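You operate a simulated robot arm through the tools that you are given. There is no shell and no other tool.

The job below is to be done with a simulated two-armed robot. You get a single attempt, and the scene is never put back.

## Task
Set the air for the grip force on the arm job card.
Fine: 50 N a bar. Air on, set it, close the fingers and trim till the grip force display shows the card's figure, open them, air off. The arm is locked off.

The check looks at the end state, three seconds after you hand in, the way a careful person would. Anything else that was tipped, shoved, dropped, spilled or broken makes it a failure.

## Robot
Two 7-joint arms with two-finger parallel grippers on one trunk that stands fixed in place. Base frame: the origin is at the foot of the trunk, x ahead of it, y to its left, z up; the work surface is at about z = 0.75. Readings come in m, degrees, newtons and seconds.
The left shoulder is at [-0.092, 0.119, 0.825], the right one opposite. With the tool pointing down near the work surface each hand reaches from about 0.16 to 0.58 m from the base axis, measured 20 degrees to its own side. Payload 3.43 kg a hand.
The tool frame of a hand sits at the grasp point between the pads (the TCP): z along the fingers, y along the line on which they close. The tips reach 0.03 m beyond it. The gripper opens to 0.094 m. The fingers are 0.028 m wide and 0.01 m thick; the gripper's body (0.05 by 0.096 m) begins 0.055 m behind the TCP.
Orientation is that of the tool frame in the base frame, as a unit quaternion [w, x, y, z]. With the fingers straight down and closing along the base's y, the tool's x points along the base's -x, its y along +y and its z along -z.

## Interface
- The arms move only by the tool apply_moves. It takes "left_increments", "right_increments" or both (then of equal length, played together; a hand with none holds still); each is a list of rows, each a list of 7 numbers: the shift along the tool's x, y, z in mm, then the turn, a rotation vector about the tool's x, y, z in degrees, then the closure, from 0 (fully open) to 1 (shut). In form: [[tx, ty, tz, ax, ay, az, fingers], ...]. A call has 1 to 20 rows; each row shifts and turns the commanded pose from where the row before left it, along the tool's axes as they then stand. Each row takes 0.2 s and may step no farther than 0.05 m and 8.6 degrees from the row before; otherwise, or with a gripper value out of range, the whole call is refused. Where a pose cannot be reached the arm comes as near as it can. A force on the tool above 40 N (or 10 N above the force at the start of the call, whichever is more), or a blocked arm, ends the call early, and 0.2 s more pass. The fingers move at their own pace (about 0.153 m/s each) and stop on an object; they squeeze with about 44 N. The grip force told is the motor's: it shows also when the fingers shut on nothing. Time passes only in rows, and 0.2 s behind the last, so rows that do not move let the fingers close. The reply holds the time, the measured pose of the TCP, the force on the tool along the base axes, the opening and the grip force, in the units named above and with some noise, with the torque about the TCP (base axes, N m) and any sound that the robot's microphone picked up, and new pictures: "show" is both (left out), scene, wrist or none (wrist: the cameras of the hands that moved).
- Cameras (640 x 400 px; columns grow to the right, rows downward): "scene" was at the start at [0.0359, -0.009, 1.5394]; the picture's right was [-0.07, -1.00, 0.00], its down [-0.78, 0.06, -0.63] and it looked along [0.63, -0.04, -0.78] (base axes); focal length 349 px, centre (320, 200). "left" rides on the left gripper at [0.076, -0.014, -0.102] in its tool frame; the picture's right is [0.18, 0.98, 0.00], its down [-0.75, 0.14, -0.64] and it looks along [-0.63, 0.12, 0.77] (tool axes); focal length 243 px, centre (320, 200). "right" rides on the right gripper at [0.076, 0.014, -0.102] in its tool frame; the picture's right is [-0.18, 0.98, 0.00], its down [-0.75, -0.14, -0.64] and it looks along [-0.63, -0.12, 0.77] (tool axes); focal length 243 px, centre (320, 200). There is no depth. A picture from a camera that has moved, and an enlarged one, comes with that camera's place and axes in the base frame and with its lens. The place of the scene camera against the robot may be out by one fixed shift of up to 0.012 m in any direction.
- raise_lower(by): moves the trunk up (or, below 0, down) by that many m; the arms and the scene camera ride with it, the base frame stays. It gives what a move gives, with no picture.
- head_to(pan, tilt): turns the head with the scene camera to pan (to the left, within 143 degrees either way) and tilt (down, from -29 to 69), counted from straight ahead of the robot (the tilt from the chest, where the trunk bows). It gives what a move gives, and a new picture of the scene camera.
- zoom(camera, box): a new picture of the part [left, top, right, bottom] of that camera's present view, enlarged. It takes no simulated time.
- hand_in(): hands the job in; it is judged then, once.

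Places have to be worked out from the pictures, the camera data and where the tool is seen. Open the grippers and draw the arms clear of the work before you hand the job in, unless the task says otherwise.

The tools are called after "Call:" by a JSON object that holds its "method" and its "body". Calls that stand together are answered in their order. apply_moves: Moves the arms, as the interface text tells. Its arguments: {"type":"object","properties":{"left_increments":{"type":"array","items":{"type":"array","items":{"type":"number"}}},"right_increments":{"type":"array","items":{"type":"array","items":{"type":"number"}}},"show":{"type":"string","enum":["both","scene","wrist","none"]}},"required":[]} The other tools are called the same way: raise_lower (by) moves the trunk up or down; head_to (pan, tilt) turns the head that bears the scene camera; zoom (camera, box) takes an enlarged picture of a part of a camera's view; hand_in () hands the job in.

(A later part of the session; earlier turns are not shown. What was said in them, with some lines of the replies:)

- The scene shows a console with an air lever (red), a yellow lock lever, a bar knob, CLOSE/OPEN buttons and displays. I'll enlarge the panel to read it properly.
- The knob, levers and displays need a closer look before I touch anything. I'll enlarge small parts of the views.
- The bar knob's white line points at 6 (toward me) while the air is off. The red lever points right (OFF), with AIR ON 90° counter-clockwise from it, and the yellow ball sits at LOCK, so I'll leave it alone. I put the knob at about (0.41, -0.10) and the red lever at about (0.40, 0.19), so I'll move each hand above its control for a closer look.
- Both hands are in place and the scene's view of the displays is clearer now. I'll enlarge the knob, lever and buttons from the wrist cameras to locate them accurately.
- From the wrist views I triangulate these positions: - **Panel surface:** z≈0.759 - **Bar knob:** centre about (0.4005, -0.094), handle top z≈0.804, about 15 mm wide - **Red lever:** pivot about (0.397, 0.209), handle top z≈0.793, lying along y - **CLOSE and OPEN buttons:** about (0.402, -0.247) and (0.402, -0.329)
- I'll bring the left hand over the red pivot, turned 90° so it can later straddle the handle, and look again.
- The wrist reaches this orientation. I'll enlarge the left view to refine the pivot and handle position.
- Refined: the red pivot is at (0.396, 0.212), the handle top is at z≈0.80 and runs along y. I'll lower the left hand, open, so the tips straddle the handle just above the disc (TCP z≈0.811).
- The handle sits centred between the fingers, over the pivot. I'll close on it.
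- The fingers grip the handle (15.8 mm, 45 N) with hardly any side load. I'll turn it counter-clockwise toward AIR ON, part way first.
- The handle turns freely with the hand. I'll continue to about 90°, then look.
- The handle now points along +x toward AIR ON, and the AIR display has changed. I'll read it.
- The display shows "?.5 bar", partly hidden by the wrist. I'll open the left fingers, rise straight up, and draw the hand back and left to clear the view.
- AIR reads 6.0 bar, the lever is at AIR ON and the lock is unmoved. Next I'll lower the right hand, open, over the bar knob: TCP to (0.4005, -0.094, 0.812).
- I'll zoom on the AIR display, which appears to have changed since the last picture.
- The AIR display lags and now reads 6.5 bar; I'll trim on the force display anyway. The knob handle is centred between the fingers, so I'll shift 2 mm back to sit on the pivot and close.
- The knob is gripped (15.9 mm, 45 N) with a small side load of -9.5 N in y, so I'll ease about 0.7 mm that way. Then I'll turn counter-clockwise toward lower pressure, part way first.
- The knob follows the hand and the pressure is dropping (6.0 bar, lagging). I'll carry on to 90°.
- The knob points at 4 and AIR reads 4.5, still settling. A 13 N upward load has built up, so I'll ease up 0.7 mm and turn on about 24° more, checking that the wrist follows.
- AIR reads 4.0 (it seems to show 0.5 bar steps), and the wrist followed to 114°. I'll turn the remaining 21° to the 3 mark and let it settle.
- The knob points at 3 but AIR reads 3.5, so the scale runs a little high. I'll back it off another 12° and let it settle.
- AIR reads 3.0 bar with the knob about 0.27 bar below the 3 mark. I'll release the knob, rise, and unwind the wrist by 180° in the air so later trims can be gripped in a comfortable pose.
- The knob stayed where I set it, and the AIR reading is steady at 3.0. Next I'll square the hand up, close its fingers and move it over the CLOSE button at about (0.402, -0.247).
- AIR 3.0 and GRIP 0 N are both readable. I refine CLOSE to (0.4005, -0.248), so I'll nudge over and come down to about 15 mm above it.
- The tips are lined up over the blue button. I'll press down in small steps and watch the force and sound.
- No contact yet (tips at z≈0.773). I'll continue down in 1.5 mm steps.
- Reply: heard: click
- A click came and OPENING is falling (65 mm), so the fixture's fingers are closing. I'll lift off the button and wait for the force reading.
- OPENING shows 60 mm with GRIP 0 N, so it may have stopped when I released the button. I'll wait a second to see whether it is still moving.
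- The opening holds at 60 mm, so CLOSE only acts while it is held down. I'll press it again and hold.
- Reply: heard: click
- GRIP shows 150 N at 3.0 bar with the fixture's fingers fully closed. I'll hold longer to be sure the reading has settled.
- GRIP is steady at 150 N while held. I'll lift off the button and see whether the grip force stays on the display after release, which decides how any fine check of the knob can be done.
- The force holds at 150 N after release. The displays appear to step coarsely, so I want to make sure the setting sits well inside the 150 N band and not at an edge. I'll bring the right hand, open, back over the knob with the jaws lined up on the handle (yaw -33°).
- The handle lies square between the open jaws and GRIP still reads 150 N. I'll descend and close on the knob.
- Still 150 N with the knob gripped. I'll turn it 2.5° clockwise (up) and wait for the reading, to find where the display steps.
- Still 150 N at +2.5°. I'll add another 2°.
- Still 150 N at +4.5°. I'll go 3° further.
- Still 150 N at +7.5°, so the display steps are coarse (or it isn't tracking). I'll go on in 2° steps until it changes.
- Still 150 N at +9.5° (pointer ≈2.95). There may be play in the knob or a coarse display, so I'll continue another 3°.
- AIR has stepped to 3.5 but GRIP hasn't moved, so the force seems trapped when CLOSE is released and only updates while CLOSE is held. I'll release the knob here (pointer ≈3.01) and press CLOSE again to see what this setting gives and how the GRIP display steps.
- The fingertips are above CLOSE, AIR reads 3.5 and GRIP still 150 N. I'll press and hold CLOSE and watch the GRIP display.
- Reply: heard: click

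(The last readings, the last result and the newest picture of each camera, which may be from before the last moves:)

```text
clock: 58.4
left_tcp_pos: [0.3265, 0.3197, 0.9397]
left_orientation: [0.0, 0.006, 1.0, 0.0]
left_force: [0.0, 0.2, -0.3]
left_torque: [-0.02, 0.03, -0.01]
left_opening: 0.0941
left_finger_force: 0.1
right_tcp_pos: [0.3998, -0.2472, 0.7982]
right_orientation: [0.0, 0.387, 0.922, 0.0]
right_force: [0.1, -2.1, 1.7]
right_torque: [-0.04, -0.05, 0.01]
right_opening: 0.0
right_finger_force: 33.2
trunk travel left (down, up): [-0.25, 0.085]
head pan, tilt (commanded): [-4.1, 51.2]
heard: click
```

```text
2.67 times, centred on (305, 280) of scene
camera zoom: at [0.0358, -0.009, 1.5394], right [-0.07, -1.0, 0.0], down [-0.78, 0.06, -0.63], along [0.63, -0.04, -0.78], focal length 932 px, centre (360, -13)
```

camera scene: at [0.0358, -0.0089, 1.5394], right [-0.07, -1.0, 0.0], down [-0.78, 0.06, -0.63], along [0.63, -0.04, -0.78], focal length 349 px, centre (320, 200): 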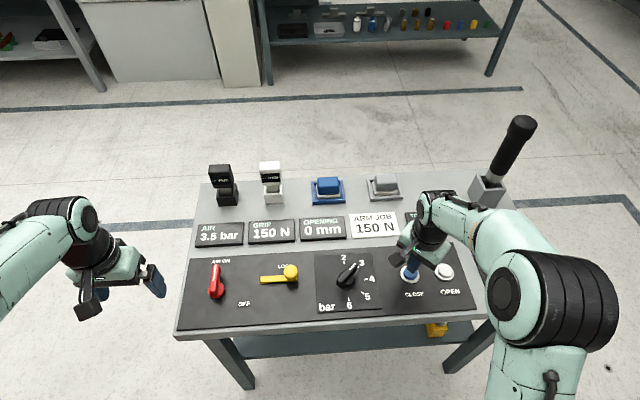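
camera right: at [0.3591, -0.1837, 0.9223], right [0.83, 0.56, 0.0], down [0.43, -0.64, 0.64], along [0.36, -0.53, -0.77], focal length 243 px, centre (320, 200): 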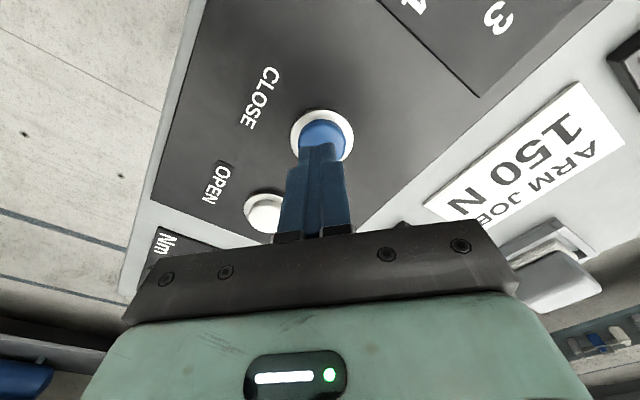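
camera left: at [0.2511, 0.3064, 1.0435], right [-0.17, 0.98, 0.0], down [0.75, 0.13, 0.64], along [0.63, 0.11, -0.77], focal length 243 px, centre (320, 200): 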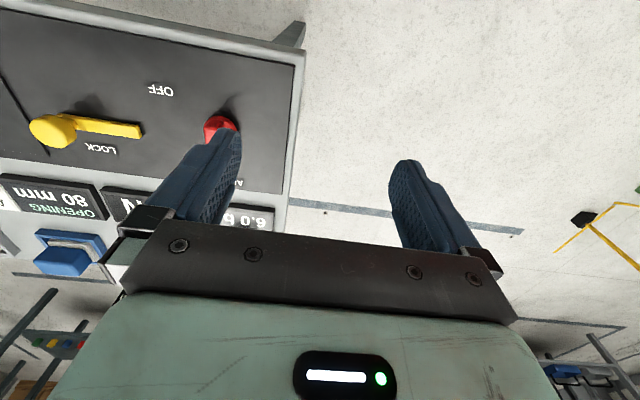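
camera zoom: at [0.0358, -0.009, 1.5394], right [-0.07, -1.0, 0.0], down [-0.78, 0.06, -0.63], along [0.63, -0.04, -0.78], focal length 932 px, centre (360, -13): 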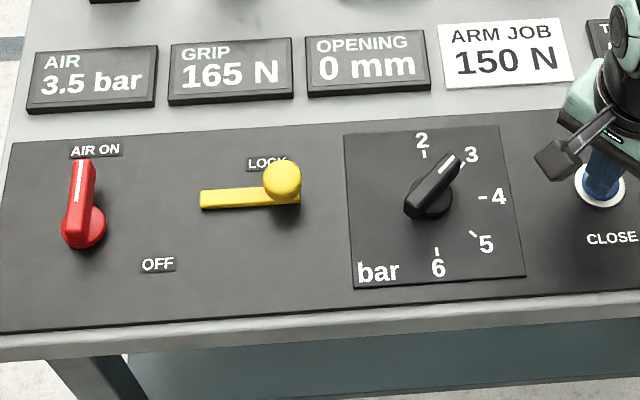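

At pointer ≈3.01 the display shows 165 N, so GRIP steps in 5 N and AIR's 3.25 threshold matches 50 N/bar. That puts my first setting (pointer ≈2.73) at about 150 ±1.5 N, close to the middle of the band. I'll lift off and go back to the knob to return it there.

Call:
{"method": "apply_moves", "body": {"right_increments": [[0, 0, -10, 0, 0, 0, 1], [0, 0, -40, 0, 0, 0, 1], [0, 0, -40, 0, 0, 0, 1], [27.65, 26.6, 0, 0, 0, 0, 0], [27.65, 26.6, 0, 0, 0, 0, 0], [27.65, 26.6, 0, 0, 0, 0, 0], [27.65, 26.7, 0, 0, 0, 0, 0], [0, 0, 20, 0, 0, 0, 0], [0, 0, 0, 0, 0, 0, 0]], "show": "both"}}

```text
clock: 60.4
left_tcp_pos: [0.3262, 0.3192, 0.9394]
left_orientation: [-0.001, 0.005, 1.0, 0.0]
left_force: [-0.3, -0.6, 0.2]
left_torque: [0.01, 0.01, -0.03]
left_opening: 0.0941
left_finger_force: 0.1
right_tcp_pos: [0.3993, -0.0919, 0.8696]
right_orientation: [0.0, 0.387, 0.922, 0.0]
right_force: [-0.3, -0.4, 0.2]
right_torque: [0.0, 0.0, 0.01]
right_opening: 0.0936
right_finger_force: 0.2
trunk travel left (down, up): [-0.25, 0.085]
head pan, tilt (commanded): [-4.1, 51.2]
camera scene: at [0.0357, -0.0087, 1.5394], right [-0.07, -1.0, 0.0], down [-0.78, 0.06, -0.63], along [0.63, -0.04, -0.78], focal length 349 px, centre (320, 200)
camera right: at [0.3554, -0.0277, 0.9719], right [0.83, 0.56, 0.0], down [0.43, -0.64, 0.64], along [0.36, -0.53, -0.77], focal length 243 px, centre (320, 200)
```

scene: 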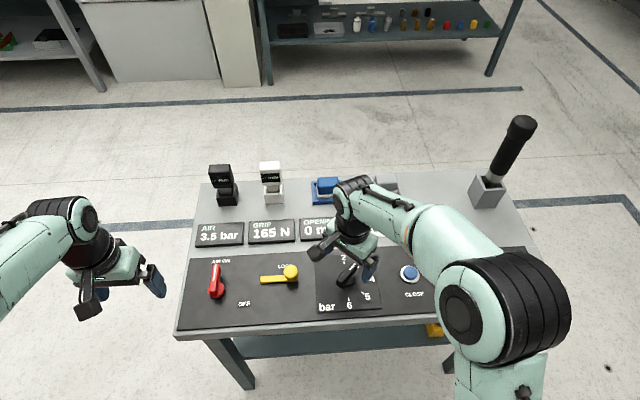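
right: 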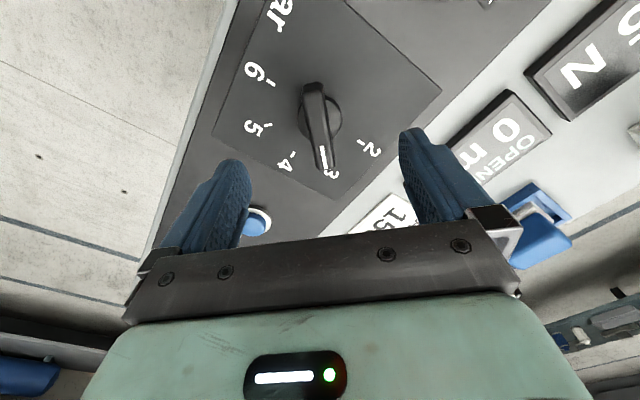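

The jaws line up with the handle. I'll ease 1.5 mm toward -y (earlier side load), descend, close, and turn back 12.4° counter-clockwise.

Call:
{"method": "apply_moves", "body": {"right_increments": [[-1.0, -1.0, 28, 0, 0, 0, 0], [0, 0, 29, 0, 0, 0, 0], [0, 0, 0, 0, 0, 0, 0], [0, 0, 0, 0, 0, 0, 1], [0, 0, 0, 0, 0, 0, 1], [0, 0, 0, 0, 0, 0, 1], [0, 0, 0, 0, 0, -4.1, 1], [0, 0, 0, 0, 0, -4.1, 1], [0, 0, 0, 0, 0, -4.2, 1], [0, 0, 0, 0, 0, 0, 1], [0, 0, 0, 0, 0, 0, 1], [0, 0, 0, 0, 0, 0, 1], [0, 0, 0, 0, 0, 0, 1], [0, 0, 0, 0, 0, 0, 1]], "show": "both"}}

```text
clock: 63.4
left_tcp_pos: [0.327, 0.3199, 0.9405]
left_orientation: [0.0, 0.005, 1.0, 0.0]
left_force: [0.1, -1.2, -0.2]
left_torque: [-0.02, -0.04, 0.0]
left_opening: 0.0942
left_finger_force: 0.1
right_tcp_pos: [0.3998, -0.095, 0.812]
right_orientation: [0.0, 0.285, 0.959, 0.0]
right_force: [3.3, -1.1, 5.2]
right_torque: [0.46, 0.84, 0.01]
right_opening: 0.0157
right_finger_force: 45.0
trunk travel left (down, up): [-0.25, 0.085]
head pan, tilt (commanded): [-4.1, 51.2]
camera scene: at [0.0361, -0.0091, 1.5395], right [-0.07, -1.0, 0.0], down [-0.78, 0.06, -0.63], along [0.63, -0.04, -0.78], focal length 349 px, centre (320, 200)
camera right: at [0.3435, -0.0405, 0.914], right [0.69, 0.72, 0.0], down [0.55, -0.53, 0.64], along [0.46, -0.44, -0.77], focal length 243 px, centre (320, 200)
```

scene: 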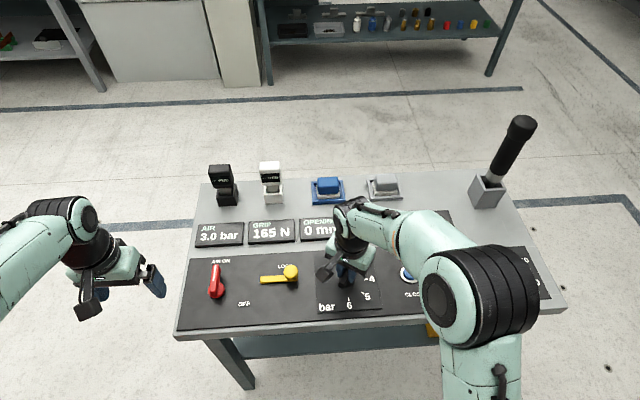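
right: 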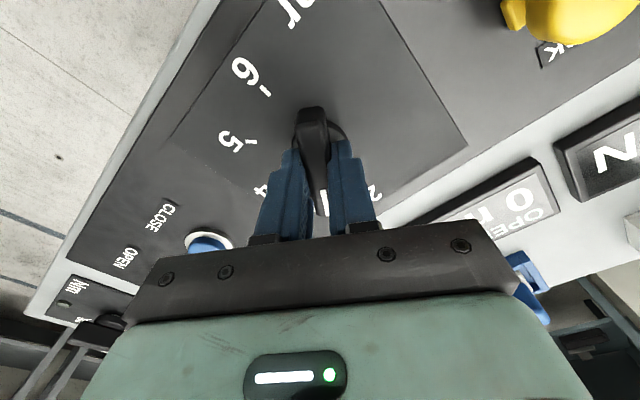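

Pointer back at ≈2.73 and AIR at 3.0; GRIP still holds the trapped 165 N as expected. I'll release the knob and press CLOSE again to confirm the figure.

Call:
{"method": "apply_moves", "body": {"right_increments": [[0, 0, 0, 0, 0, 0, 0], [0, 0, 0, 0, 0, 0, 0], [0, 0, 0, 0, 0, 0, 0], [0, 0, -38, 0, 0, 0, 0], [0, 0, -39, 0, 0, 0, 0], [-21.3, -31.8, 0, 0, 0, 0, 1], [-21.3, -31.8, 0, 0, 0, 0, 1], [-21.3, -31.8, 0, 0, 0, 0, 1], [-21.3, -31.8, 0, 0, 0, 0, 1], [0, 0, 40, 0, 0, 0, 1], [0, 0, 30, 0, 0, 0, 1], [0, 0, 0, 0, 0, 0, 1]], "show": "both"}}

```text
clock: 66.0
left_tcp_pos: [0.3272, 0.3195, 0.9404]
left_orientation: [-0.001, 0.006, 1.0, 0.0]
left_force: [0.3, 0.1, 0.2]
left_torque: [-0.02, 0.0, 0.01]
left_opening: 0.0941
left_finger_force: 0.1
right_tcp_pos: [0.4004, -0.248, 0.8159]
right_orientation: [0.0, 0.284, 0.959, 0.0]
right_force: [0.0, 0.1, -0.3]
right_torque: [0.02, 0.03, 0.01]
right_opening: 0.0
right_finger_force: 33.1
trunk travel left (down, up): [-0.25, 0.085]
head pan, tilt (commanded): [-4.1, 51.2]
camera scene: at [0.0358, -0.0089, 1.5394], right [-0.07, -1.0, 0.0], down [-0.78, 0.06, -0.63], along [0.63, -0.04, -0.78], focal length 349 px, centre (320, 200)
camera right: at [0.3451, -0.1937, 0.9201], right [0.69, 0.72, 0.0], down [0.55, -0.53, 0.64], along [0.46, -0.44, -0.77], focal length 243 px, centre (320, 200)
```

scene: 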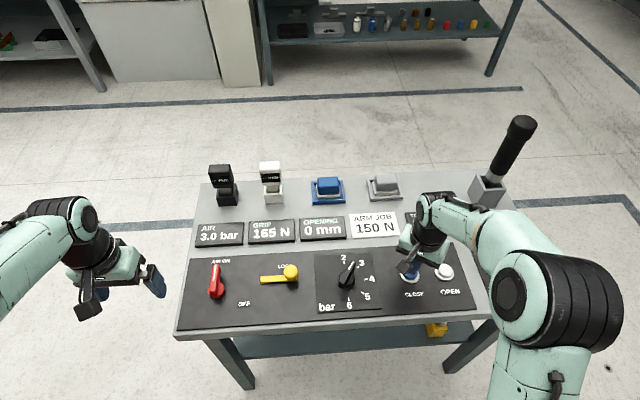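
right: 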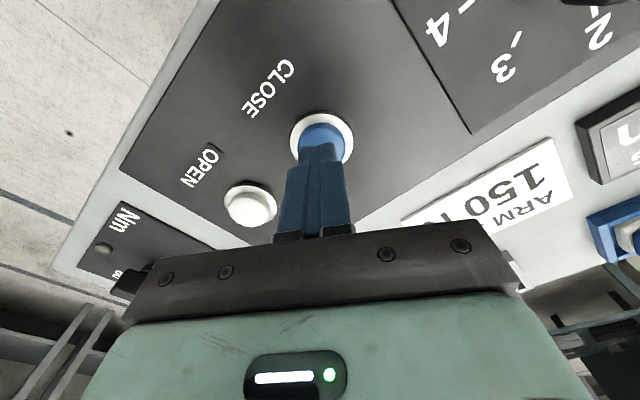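

The tips are over CLOSE again, with AIR at 3.0. I'll press and hold.

Call:
{"method": "apply_moves", "body": {"right_increments": [[0, 0, 12, 0, 0, 0, 1], [0, 0, 5, 0, 0, 0, 1], [0, 0, 3, 0, 0, 0, 1], [0, 0, 0, 0, 0, 0, 1], [0, 0, 0, 0, 0, 0, 1], [0, 0, 0, 0, 0, 0, 1], [0, 0, 0, 0, 0, 0, 1], [0, 0, 0, 0, 0, 0, 1], [0, 0, 0, 0, 0, 0, 1], [0, 0, 0, 0, 0, 0, 1]], "show": "none"}}

Call:
{"method": "zoom", "body": {"camera": "scene", "box": [185, 205, 425, 355]}}

```text
clock: 68.2
left_tcp_pos: [0.327, 0.3186, 0.9405]
left_orientation: [0.0, 0.005, 1.0, 0.0]
left_force: [-0.3, -0.5, 0.1]
left_torque: [0.01, -0.01, 0.0]
left_opening: 0.0941
left_finger_force: 0.1
right_tcp_pos: [0.4028, -0.2481, 0.7987]
right_orientation: [0.0, 0.285, 0.958, 0.0]
right_force: [-0.1, 0.3, 2.4]
right_torque: [-0.01, -0.02, 0.01]
right_opening: 0.0001
right_finger_force: 32.7
trunk travel left (down, up): [-0.25, 0.085]
head pan, tilt (commanded): [-4.1, 51.2]
```

```text
2.67 times, centred on (305, 280) of scene
camera zoom: at [0.0358, -0.009, 1.5394], right [-0.07, -1.0, 0.0], down [-0.78, 0.06, -0.63], along [0.63, -0.04, -0.78], focal length 932 px, centre (360, -13)
```

zoom: 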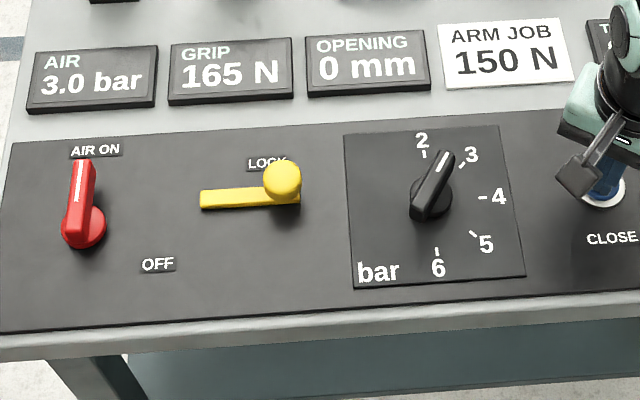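

No click this time, so the button wasn't pressed far enough. I'll push 1 mm at a time until it clicks, then hold.

Call:
{"method": "apply_moves", "body": {"right_increments": [[0, 0, 1, 0, 0, 0, 1], [0, 0, 1, 0, 0, 0, 1], [0, 0, 0, 0, 0, 0, 1], [0, 0, 0, 0, 0, 0, 1], [0, 0, 0, 0, 0, 0, 1], [0, 0, 0, 0, 0, 0, 1], [0, 0, 0, 0, 0, 0, 1], [0, 0, 0, 0, 0, 0, 1], [0, 0, 0, 0, 0, 0, 1], [0, 0, 0, 0, 0, 0, 1]], "show": "none"}}

Call:
{"method": "zoom", "body": {"camera": "scene", "box": [185, 205, 425, 355]}}

```text
clock: 70.4
left_tcp_pos: [0.3265, 0.3201, 0.9411]
left_orientation: [0.0, 0.005, 1.0, 0.001]
left_force: [0.8, 0.1, 0.4]
left_torque: [0.01, -0.04, -0.02]
left_opening: 0.0941
left_finger_force: 0.1
right_tcp_pos: [0.401, -0.248, 0.7955]
right_orientation: [0.0, 0.284, 0.959, 0.001]
right_force: [1.9, 0.4, 2.3]
right_torque: [0.0, -0.04, -0.02]
right_opening: 0.0
right_finger_force: 33.1
trunk travel left (down, up): [-0.25, 0.085]
head pan, tilt (commanded): [-4.1, 51.2]
heard: click
```

```text
2.67 times, centred on (305, 280) of scene
camera zoom: at [0.0358, -0.0089, 1.5394], right [-0.07, -1.0, 0.0], down [-0.78, 0.06, -0.63], along [0.63, -0.04, -0.78], focal length 932 px, centre (360, -13)
```

zoom: 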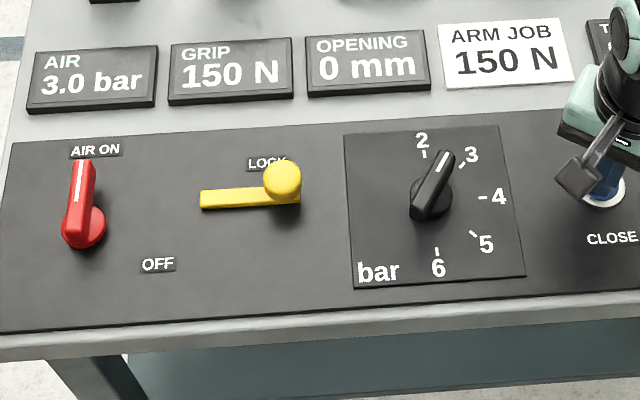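

GRIP now reads 150 N at AIR 3.0 with CLOSE held, so the setting is confirmed. Next I'll lift off and move over the OPEN button at about (0.401, -0.327).

Call:
{"method": "apply_moves", "body": {"right_increments": [[0, 0, -10, 0, 0, 0, 1], [0, 0, -40, 0, 0, 0, 1], [-21.6, -33.1, 0, 0, 0, 0, 1], [-21.5, -33.1, 0, 0, 0, 0, 1], [0, 0, 0, 0, 0, 0, 1], [0, 0, 0, 0, 0, 0, 1]], "show": "both"}}

Call:
{"method": "zoom", "body": {"camera": "scene", "box": [185, 205, 425, 355]}}

```text
clock: 71.8
left_tcp_pos: [0.3276, 0.3193, 0.9405]
left_orientation: [0.0, 0.005, 1.0, -0.001]
left_force: [0.1, 0.6, 0.3]
left_torque: [-0.02, -0.01, 0.0]
left_opening: 0.0941
left_finger_force: 0.0
right_tcp_pos: [0.3996, -0.3263, 0.8451]
right_orientation: [0.0, 0.284, 0.959, 0.0]
right_force: [-0.1, 0.1, 0.4]
right_torque: [-0.01, 0.03, 0.02]
right_opening: 0.0
right_finger_force: 33.3
trunk travel left (down, up): [-0.25, 0.085]
head pan, tilt (commanded): [-4.1, 51.2]
camera scene: at [0.0358, -0.0092, 1.5394], right [-0.07, -1.0, 0.0], down [-0.78, 0.06, -0.63], along [0.63, -0.04, -0.78], focal length 349 px, centre (320, 200)
camera right: at [0.3441, -0.2726, 0.9481], right [0.69, 0.72, 0.0], down [0.55, -0.53, 0.64], along [0.46, -0.44, -0.77], focal length 243 px, centre (320, 200)
```

scene: 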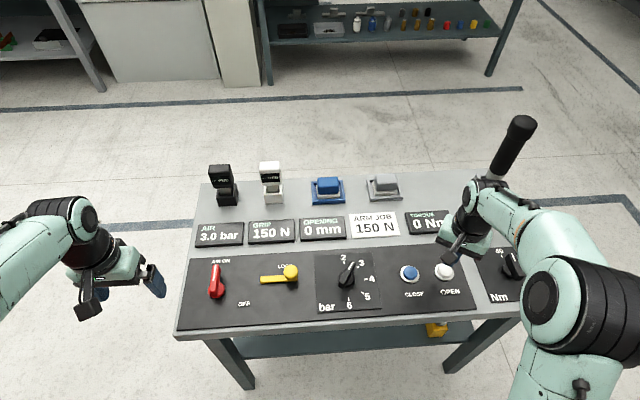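
right: 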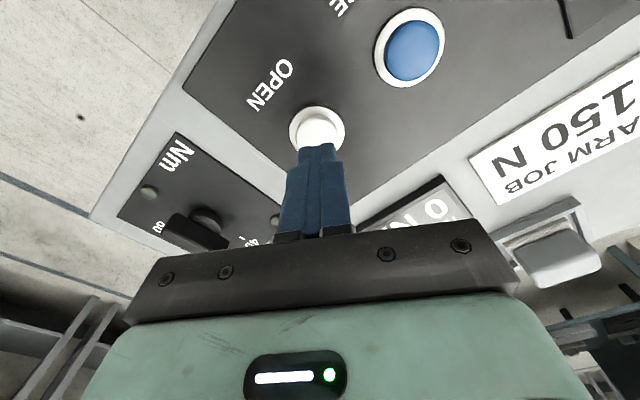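

```text
2.67 times, centred on (305, 280) of scene
camera zoom: at [0.0358, -0.0092, 1.5394], right [-0.07, -1.0, 0.0], down [-0.78, 0.06, -0.63], along [0.63, -0.04, -0.78], focal length 932 px, centre (360, -13)
```

zoom: 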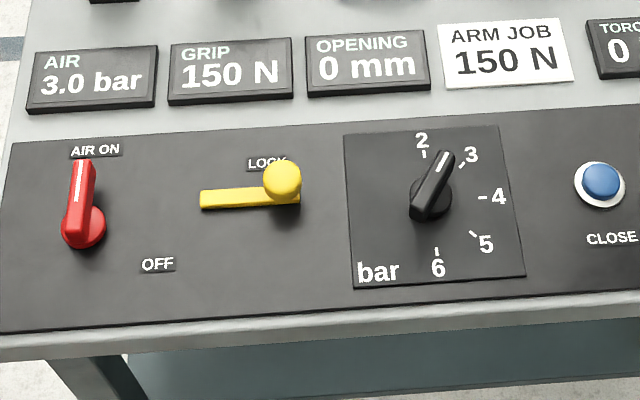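

OPEN refines to (0.4015, -0.329), and the torque knob is clear of the hand. I'll nudge over, press OPEN and hold it until the fixture is open.

Call:
{"method": "apply_moves", "body": {"right_increments": [[-1.9, -1.1, 20, 0, 0, 0, 1], [0, 0, 18, 0, 0, 0, 1], [0, 0, 6, 0, 0, 0, 1], [0, 0, 4, 0, 0, 0, 1], [0, 0, 2, 0, 0, 0, 1], [0, 0, 0, 0, 0, 0, 1], [0, 0, 0, 0, 0, 0, 1], [0, 0, 0, 0, 0, 0, 1], [0, 0, 0, 0, 0, 0, 1], [0, 0, 0, 0, 0, 0, 1], [0, 0, 0, 0, 0, 0, 1], [0, 0, 0, 0, 0, 0, 1], [0, 0, 0, 0, 0, 0, 1], [0, 0, 0, 0, 0, 0, 1], [0, 0, 0, 0, 0, 0, 1]], "show": "scene"}}

Call:
{"method": "zoom", "body": {"camera": "scene", "box": [185, 205, 425, 355]}}

```text
clock: 75.0
left_tcp_pos: [0.3271, 0.3196, 0.9417]
left_orientation: [0.0, 0.005, 1.0, 0.0]
left_force: [0.4, -0.2, 0.5]
left_torque: [0.01, -0.02, 0.01]
left_opening: 0.0939
left_finger_force: 0.0
right_tcp_pos: [0.4031, -0.3295, 0.7962]
right_orientation: [0.001, 0.286, 0.958, 0.0]
right_force: [0.7, 0.5, 3.8]
right_torque: [0.0, -0.04, 0.04]
right_opening: 0.0
right_finger_force: 32.8
trunk travel left (down, up): [-0.25, 0.085]
head pan, tilt (commanded): [-4.1, 51.2]
heard: click
camera scene: at [0.0358, -0.0088, 1.5394], right [-0.07, -1.0, 0.0], down [-0.78, 0.06, -0.63], along [0.63, -0.04, -0.78], focal length 349 px, centre (320, 200)
```

scene: 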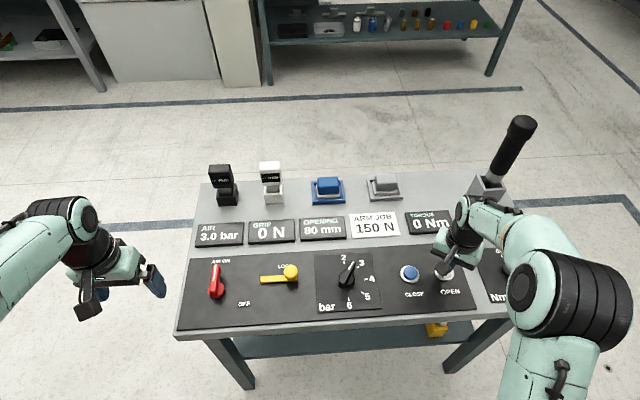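

```text
2.67 times, centred on (305, 280) of scene
camera zoom: at [0.0358, -0.0088, 1.5394], right [-0.07, -1.0, 0.0], down [-0.78, 0.06, -0.63], along [0.63, -0.04, -0.78], focal length 932 px, centre (360, -13)
```

zoom: 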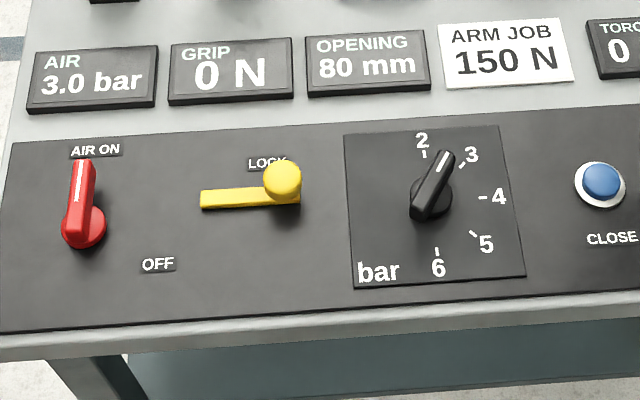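

The fixture is open: OPENING 80 mm, GRIP 0 N, AIR still 3.0. I'll lift the right hand off OPEN, open it and draw it back, while the left hand returns above the air lever.

Call:
{"method": "apply_moves", "body": {"right_increments": [[0, 0, -10, 0, 0, 0, 1], [0, 0, -40, 0, 0, 0, 1], [0, 0, -45, 0, 0, 0, 1], [0, 0, -45, 0, 0, 0, 0], [20, -12, -20, 0, 0, -6.6, 0], [20, -12, -20, 0, 0, -6.6, 0], [20, -10, -10, 0, 0, -6.6, 0], [20, 0, 0, 0, 0, -6.6, 0], [0, 0, 0, 0, 0, -6.6, 0]], "left_increments": [[0, 0, 0, 0, 0, 0, 0], [0, 0, 0, 0, 0, 0, 0], [0, 0, 0, 0, 0, 0, 0], [-25, -30, 0, 0, 0, 0, 0], [-25, -40, 0, 0, 0, 0, 0], [-20, -40, 0, 0, 0, 0, 0], [0, 0, 30, 0, 0, 0, 0], [0, 0, 20, 0, 0, 0, 0], [0, 0, 0, 0, 0, 0, 0]], "show": "both"}}

```text
clock: 77.0
left_tcp_pos: [0.3967, 0.2115, 0.8897]
left_orientation: [-0.001, 0.005, 1.0, 0.0]
left_force: [0.1, -0.2, 0.2]
left_torque: [-0.01, 0.03, -0.02]
left_opening: 0.094
left_finger_force: 0.1
right_tcp_pos: [0.3159, -0.3265, 0.9855]
right_orientation: [0.0, -0.001, 1.0, 0.001]
right_force: [1.4, 0.4, -0.7]
right_torque: [-0.01, 0.02, 0.03]
right_opening: 0.0941
right_finger_force: 0.0
trunk travel left (down, up): [-0.25, 0.085]
head pan, tilt (commanded): [-4.1, 51.2]
camera scene: at [0.0359, -0.009, 1.5394], right [-0.07, -1.0, 0.0], down [-0.78, 0.06, -0.63], along [0.63, -0.04, -0.78], focal length 349 px, centre (320, 200)
camera right: at [0.2375, -0.3126, 1.0889], right [0.18, 0.98, 0.0], down [0.75, -0.14, 0.64], along [0.63, -0.12, -0.77], focal length 243 px, centre (320, 200)
camera left: at [0.3211, 0.1984, 0.9929], right [-0.17, 0.98, 0.0], down [0.75, 0.13, 0.64], along [0.63, 0.11, -0.77], focal length 243 px, centre (320, 200)
```

scene: 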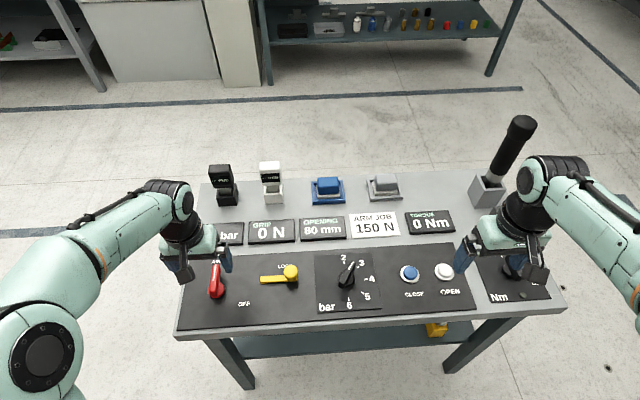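
right: 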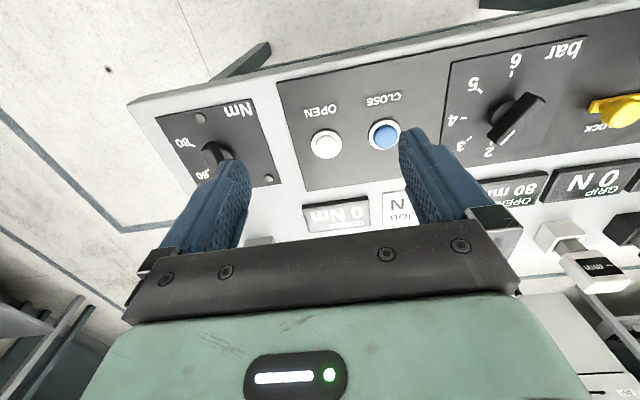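
left: 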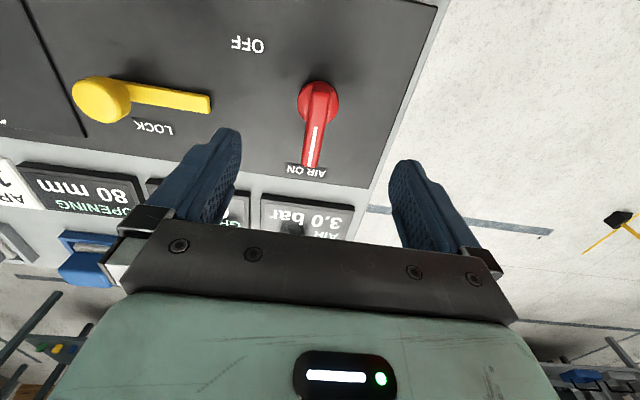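

The left hand is lined up over the red lever, which points to AIR ON. I'll descend to the earlier grip height and close.

Call:
{"method": "apply_moves", "body": {"left_increments": [[0, 0, 40, 0, 0, 0, 0], [0, 0, 39, 0, 0, 0, 0], [0, 0, 0, 0, 0, 0, 0], [0, 0, 0, 0, 0, 0, 1], [0, 0, 0, 0, 0, 0, 1], [0, 0, 0, 0, 0, 0, 1]], "show": "wrist"}}

```text
clock: 78.4
left_tcp_pos: [0.3944, 0.2101, 0.8101]
left_orientation: [0.0, 0.005, 1.0, -0.001]
left_force: [-1.6, -7.6, -5.8]
left_torque: [-0.16, -0.82, 0.04]
left_opening: 0.0158
left_finger_force: 45.2
right_tcp_pos: [0.3152, -0.3272, 0.9848]
right_orientation: [0.0, 0.001, 1.0, 0.0]
right_force: [0.0, 0.1, -0.5]
right_torque: [-0.02, 0.0, -0.04]
right_opening: 0.0939
right_finger_force: 0.1
trunk travel left (down, up): [-0.25, 0.085]
head pan, tilt (commanded): [-4.1, 51.2]
camera left: at [0.3193, 0.1966, 0.9134], right [-0.17, 0.98, 0.0], down [0.76, 0.13, 0.64], along [0.63, 0.11, -0.77], focal length 243 px, centre (320, 200)
```

left: 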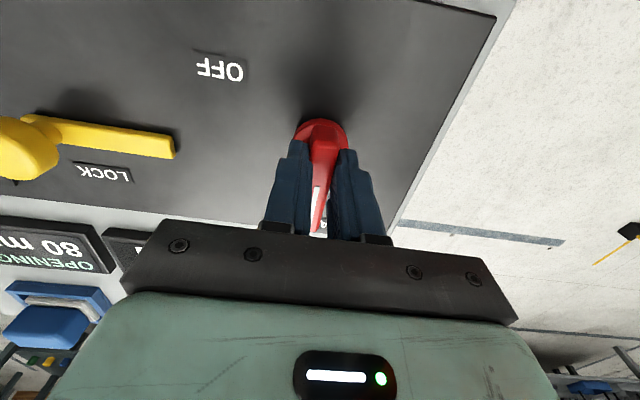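

The lever is gripped (15.8 mm, 45 N). I'll turn it back clockwise 90° to OFF.

Call:
{"method": "apply_moves", "body": {"left_increments": [[0, 0, 0, 0, 0, 8.1, 1], [0, 0, 0, 0, 0, 8.1, 1], [0, 0, 0, 0, 0, 8.1, 1], [0, 0, 0, 0, 0, 8.1, 1], [0, 0, 0, 0, 0, 8.1, 1], [0, 0, 0, 0, 0, 8.1, 1], [0, 0, 0, 0, 0, 8.1, 1], [0, 0, 0, 0, 0, 8.1, 1], [0, 0, 0, 0, 0, 8.1, 1], [0, 0, 0, 0, 0, 8.1, 1], [0, 0, 0, 0, 0, 8.1, 1], [0, 0, 0, 0, 0, 0.9, 1], [0, 0, 0, 0, 0, 0, 1]], "show": "both"}}

```text
clock: 81.2
left_tcp_pos: [0.3947, 0.2107, 0.8095]
left_orientation: [-0.001, 0.71, 0.705, 0.0]
left_force: [-10.9, -2.8, -25.5]
left_torque: [0.23, -0.3, 0.93]
left_opening: 0.0156
left_finger_force: 45.4
right_tcp_pos: [0.3143, -0.3276, 0.985]
right_orientation: [0.0, 0.001, 1.0, 0.001]
right_force: [0.1, 0.5, 1.0]
right_torque: [0.01, -0.01, 0.02]
right_opening: 0.0939
right_finger_force: 0.1
trunk travel left (down, up): [-0.25, 0.085]
head pan, tilt (commanded): [-4.1, 51.2]
camera scene: at [0.0362, -0.0085, 1.5394], right [-0.07, -1.0, 0.0], down [-0.78, 0.06, -0.63], along [0.63, -0.04, -0.78], focal length 349 px, centre (320, 200)
camera left: at [0.3829, 0.2865, 0.9137], right [0.98, 0.18, 0.0], down [0.14, -0.75, 0.64], along [0.11, -0.63, -0.77], focal length 243 px, centre (320, 200)
```

scene: 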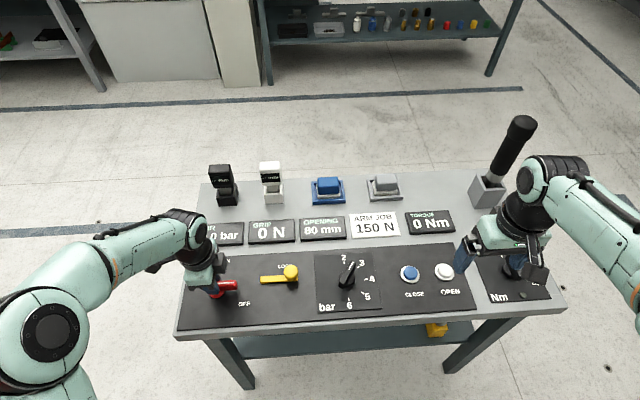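
left: 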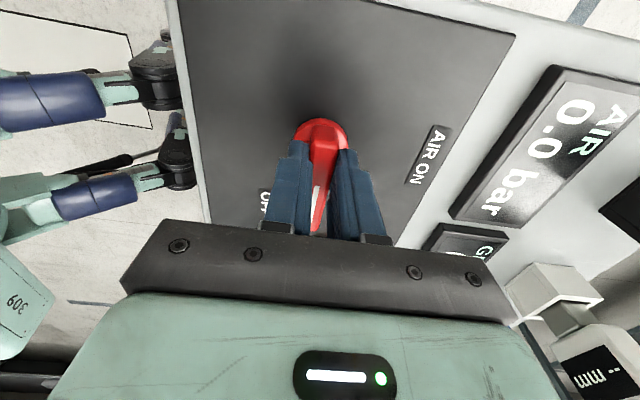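

AIR reads 0.0 bar and the lever is against its OFF stop. I'll open the left fingers, rise straight up, and withdraw to the side.

Call:
{"method": "apply_moves", "body": {"left_increments": [[0, 0, 0, 0, 0, -0.8, 1], [0, 0, 0, 0, 0, 0, 0], [0, 0, 0, 0, 0, 0, 0], [0, 0, 0, 0, 0, 0, 0], [0, 0, -40, 0, 0, 0, 0], [0, 0, -45, 0, 0, 0, 0], [0, 0, -45, 0, 0, 0, 0], [40, -20, 0, 0, 0, 0, 0], [40, -25, 0, 0, 0, 0, 0], [30, -25, 0, 0, 0, 0, 0], [0, 0, 0, 0, 0, 0, 0]], "show": "both"}}

Call:
{"method": "zoom", "body": {"camera": "scene", "box": [170, 200, 410, 350]}}

Call:
{"method": "zoom", "body": {"camera": "scene", "box": [340, 160, 580, 310]}}

```text
clock: 83.6
left_tcp_pos: [0.3233, 0.318, 0.9409]
left_orientation: [0.001, 0.706, 0.709, 0.0]
left_force: [-0.5, 0.2, 0.3]
left_torque: [0.0, 0.01, -0.01]
left_opening: 0.0938
left_finger_force: 0.0
right_tcp_pos: [0.3141, -0.329, 0.986]
right_orientation: [0.0, 0.001, 1.0, -0.001]
right_force: [0.5, -0.8, 0.6]
right_torque: [0.02, 0.02, -0.01]
right_opening: 0.0942
right_finger_force: 0.1
trunk travel left (down, up): [-0.25, 0.085]
head pan, tilt (commanded): [-4.1, 51.2]
camera scene: at [0.0363, -0.0093, 1.5394], right [-0.07, -1.0, 0.0], down [-0.78, 0.06, -0.63], along [0.63, -0.04, -0.78], focal length 349 px, centre (320, 200)
camera left: at [0.3107, 0.3933, 1.0439], right [0.98, 0.19, 0.0], down [0.14, -0.75, 0.64], along [0.12, -0.63, -0.77], focal length 243 px, centre (320, 200)
```

scene: 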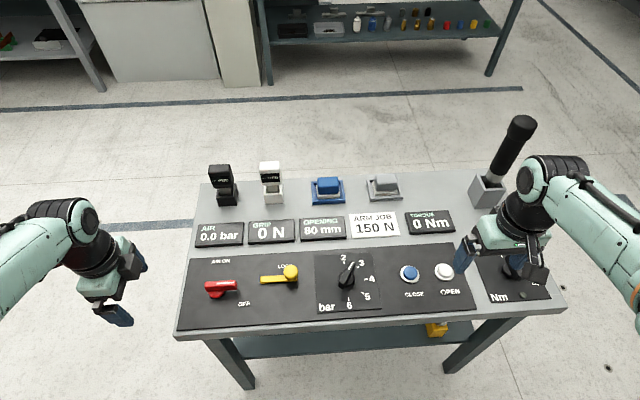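
left: 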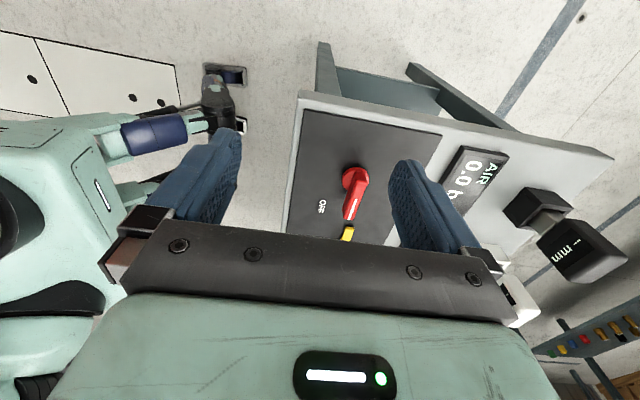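

```text
2.67 times, centred on (290, 275) of scene
camera zoom: at [0.0363, -0.0093, 1.5394], right [-0.07, -1.0, 0.0], down [-0.78, 0.06, -0.63], along [0.63, -0.04, -0.78], focal length 932 px, centre (400, 0)
```

zoom: 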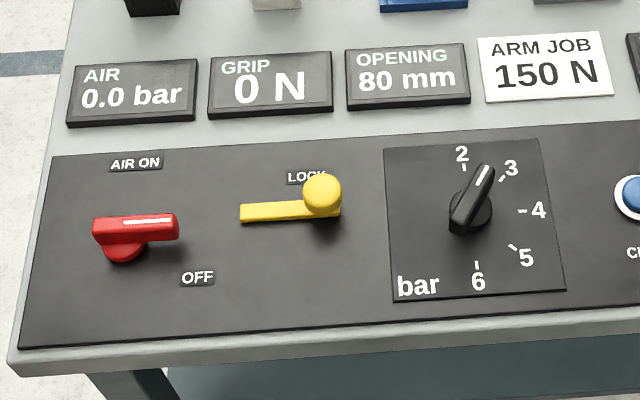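

```text
2.67 times, centred on (460, 235) of scene
camera zoom: at [0.0363, -0.0093, 1.5394], right [-0.07, -1.0, 0.0], down [-0.78, 0.06, -0.63], along [0.63, -0.04, -0.78], focal length 932 px, centre (-53, 107)
```

zoom: 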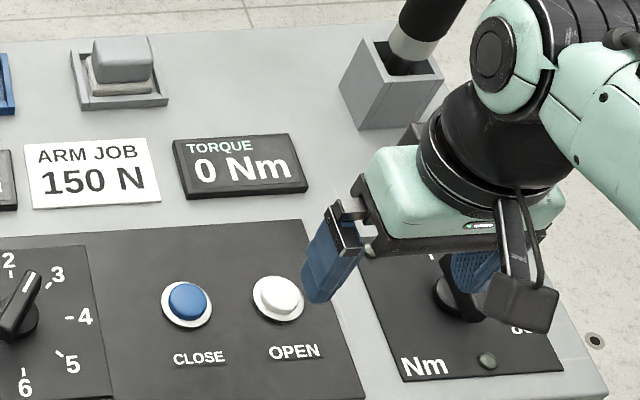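

Everything reads as it should: air OFF at 0.0 bar, 80 mm open, knob just below 3, lock untouched. I'll raise both hands further clear and check that the torque knob and the rest are undisturbed.

Call:
{"method": "apply_moves", "body": {"right_increments": [[10, -10, -40, 0, 0, 0, 0], [10, -10, -40, 0, 0, 0, 0], [10, -10, -40, 0, 0, 0, 0], [0, 0, 0, 0, 0, 0, 0]], "left_increments": [[0, 0, -35, 0, 0, 0, 0], [0, 0, -35, 0, 0, 0, 0], [0, 0, -35, 0, 0, 0, 0], [0, 0, 0, 0, 0, 0, 0]], "show": "both"}}

Call:
{"method": "zoom", "body": {"camera": "right", "box": [160, 30, 640, 330]}}

Call:
{"method": "zoom", "body": {"camera": "scene", "box": [340, 160, 580, 310]}}

```text
clock: 84.6
left_tcp_pos: [0.3242, 0.3203, 1.0444]
left_orientation: [0.0, 0.706, 0.708, 0.0]
left_force: [0.5, 0.4, -1.1]
left_torque: [0.01, 0.02, 0.0]
left_opening: 0.094
left_finger_force: 0.1
right_tcp_pos: [0.2847, -0.3572, 1.1067]
right_orientation: [0.0, 0.001, 1.0, 0.0]
right_force: [0.0, 0.7, 0.1]
right_torque: [-0.04, 0.01, 0.01]
right_opening: 0.094
right_finger_force: 0.1
trunk travel left (down, up): [-0.25, 0.085]
head pan, tilt (commanded): [-4.1, 51.2]
camera scene: at [0.0363, -0.0089, 1.5394], right [-0.07, -1.0, 0.0], down [-0.78, 0.06, -0.63], along [0.63, -0.04, -0.78], focal length 349 px, centre (320, 200)
camera right: at [0.2083, -0.3419, 1.2092], right [0.18, 0.98, 0.0], down [0.75, -0.14, 0.64], along [0.63, -0.12, -0.77], focal length 243 px, centre (320, 200)
camera left: at [0.3113, 0.3957, 1.1468], right [0.98, 0.19, 0.0], down [0.14, -0.75, 0.64], along [0.12, -0.63, -0.77], focal length 243 px, centre (320, 200)
```

scene: 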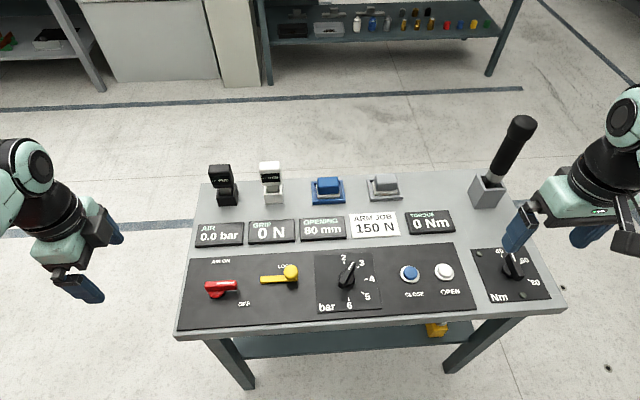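
right: 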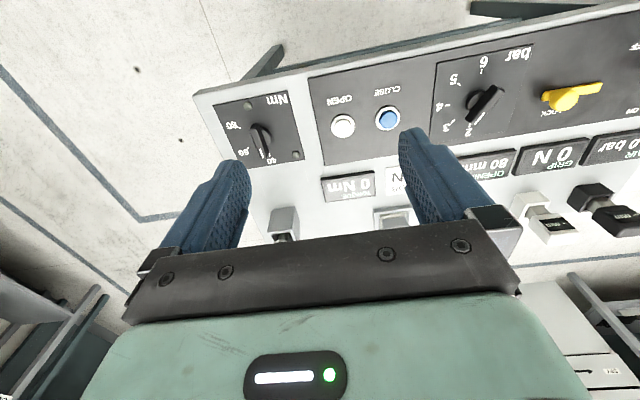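
left: 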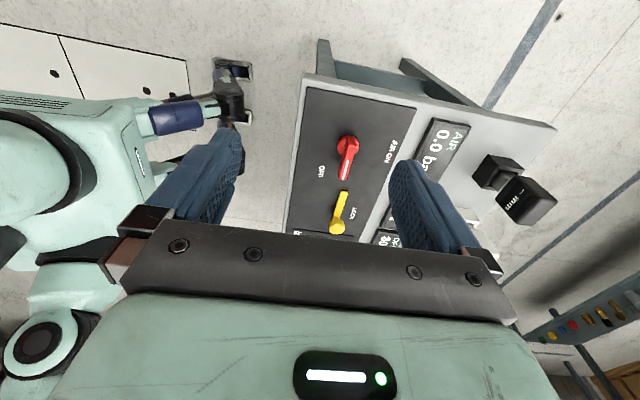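

```text
1.33 times, centred on (400, 180) of right
camera zoom: at [0.2083, -0.3419, 1.2092], right [0.18, 0.98, 0.0], down [0.75, -0.14, 0.64], along [0.63, -0.12, -0.77], focal length 324 px, centre (213, 227)
```

zoom: 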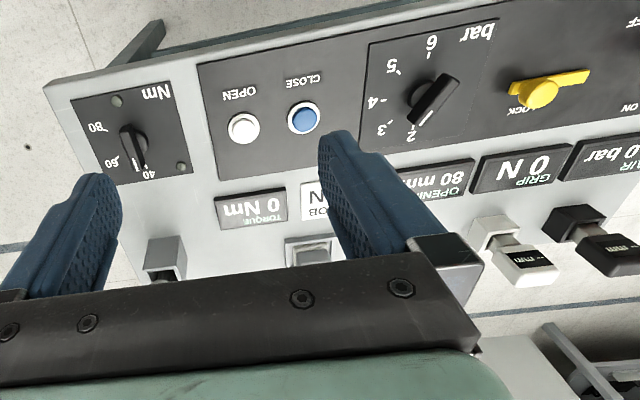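

```text
2.67 times, centred on (460, 235) of scene
camera zoom: at [0.0363, -0.0089, 1.5394], right [-0.07, -1.0, 0.0], down [-0.78, 0.06, -0.63], along [0.63, -0.04, -0.78], focal length 932 px, centre (-53, 107)
```

zoom: 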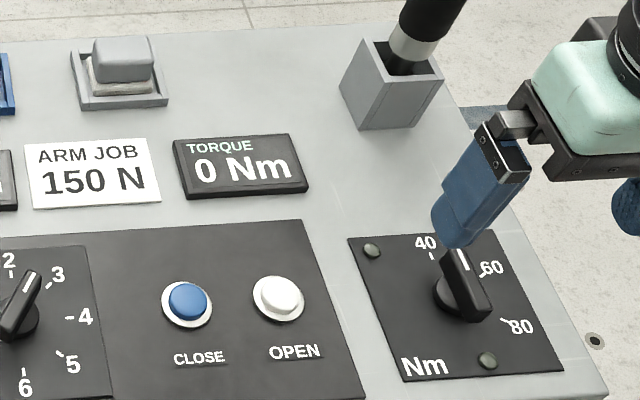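

The torque knob is where it was (between 40 and 60), the lock is untouched and everything at the back is standing. The air is OFF, the fixture is open at 80 mm, the regulator is left at the setting that showed 150 N, and both hands are open and clear. I'll hand in the job.

Call:
{"method": "hand_in", "body": {}}

```text
The job is handed in.
```

The air is set for the card's 150 N. With CLOSE held, the grip force display read 150 N at about 3.0 bar. I then opened the fingers to 80 mm and turned the air off, which reads 0.0 bar. I've handed the job in; no result has come back yet.

- **Knob position:** the pointer sits at about 2.73 on the knob's scale, because the scale reads about 0.27 bar low. At the 3 mark the display showed 165 N.
- **Display steps:** the force display appears to step in 5 N. From the readings either side I put the real force within about 2 N of 150.
- **How CLOSE works:** it only acts while held. After release the display keeps the last force, so a knob change doesn't show until CLOSE is pressed again.

The yellow lock and the torque knob are where they were, and nothing at the back was disturbed. Both hands are open and clear of the panel.
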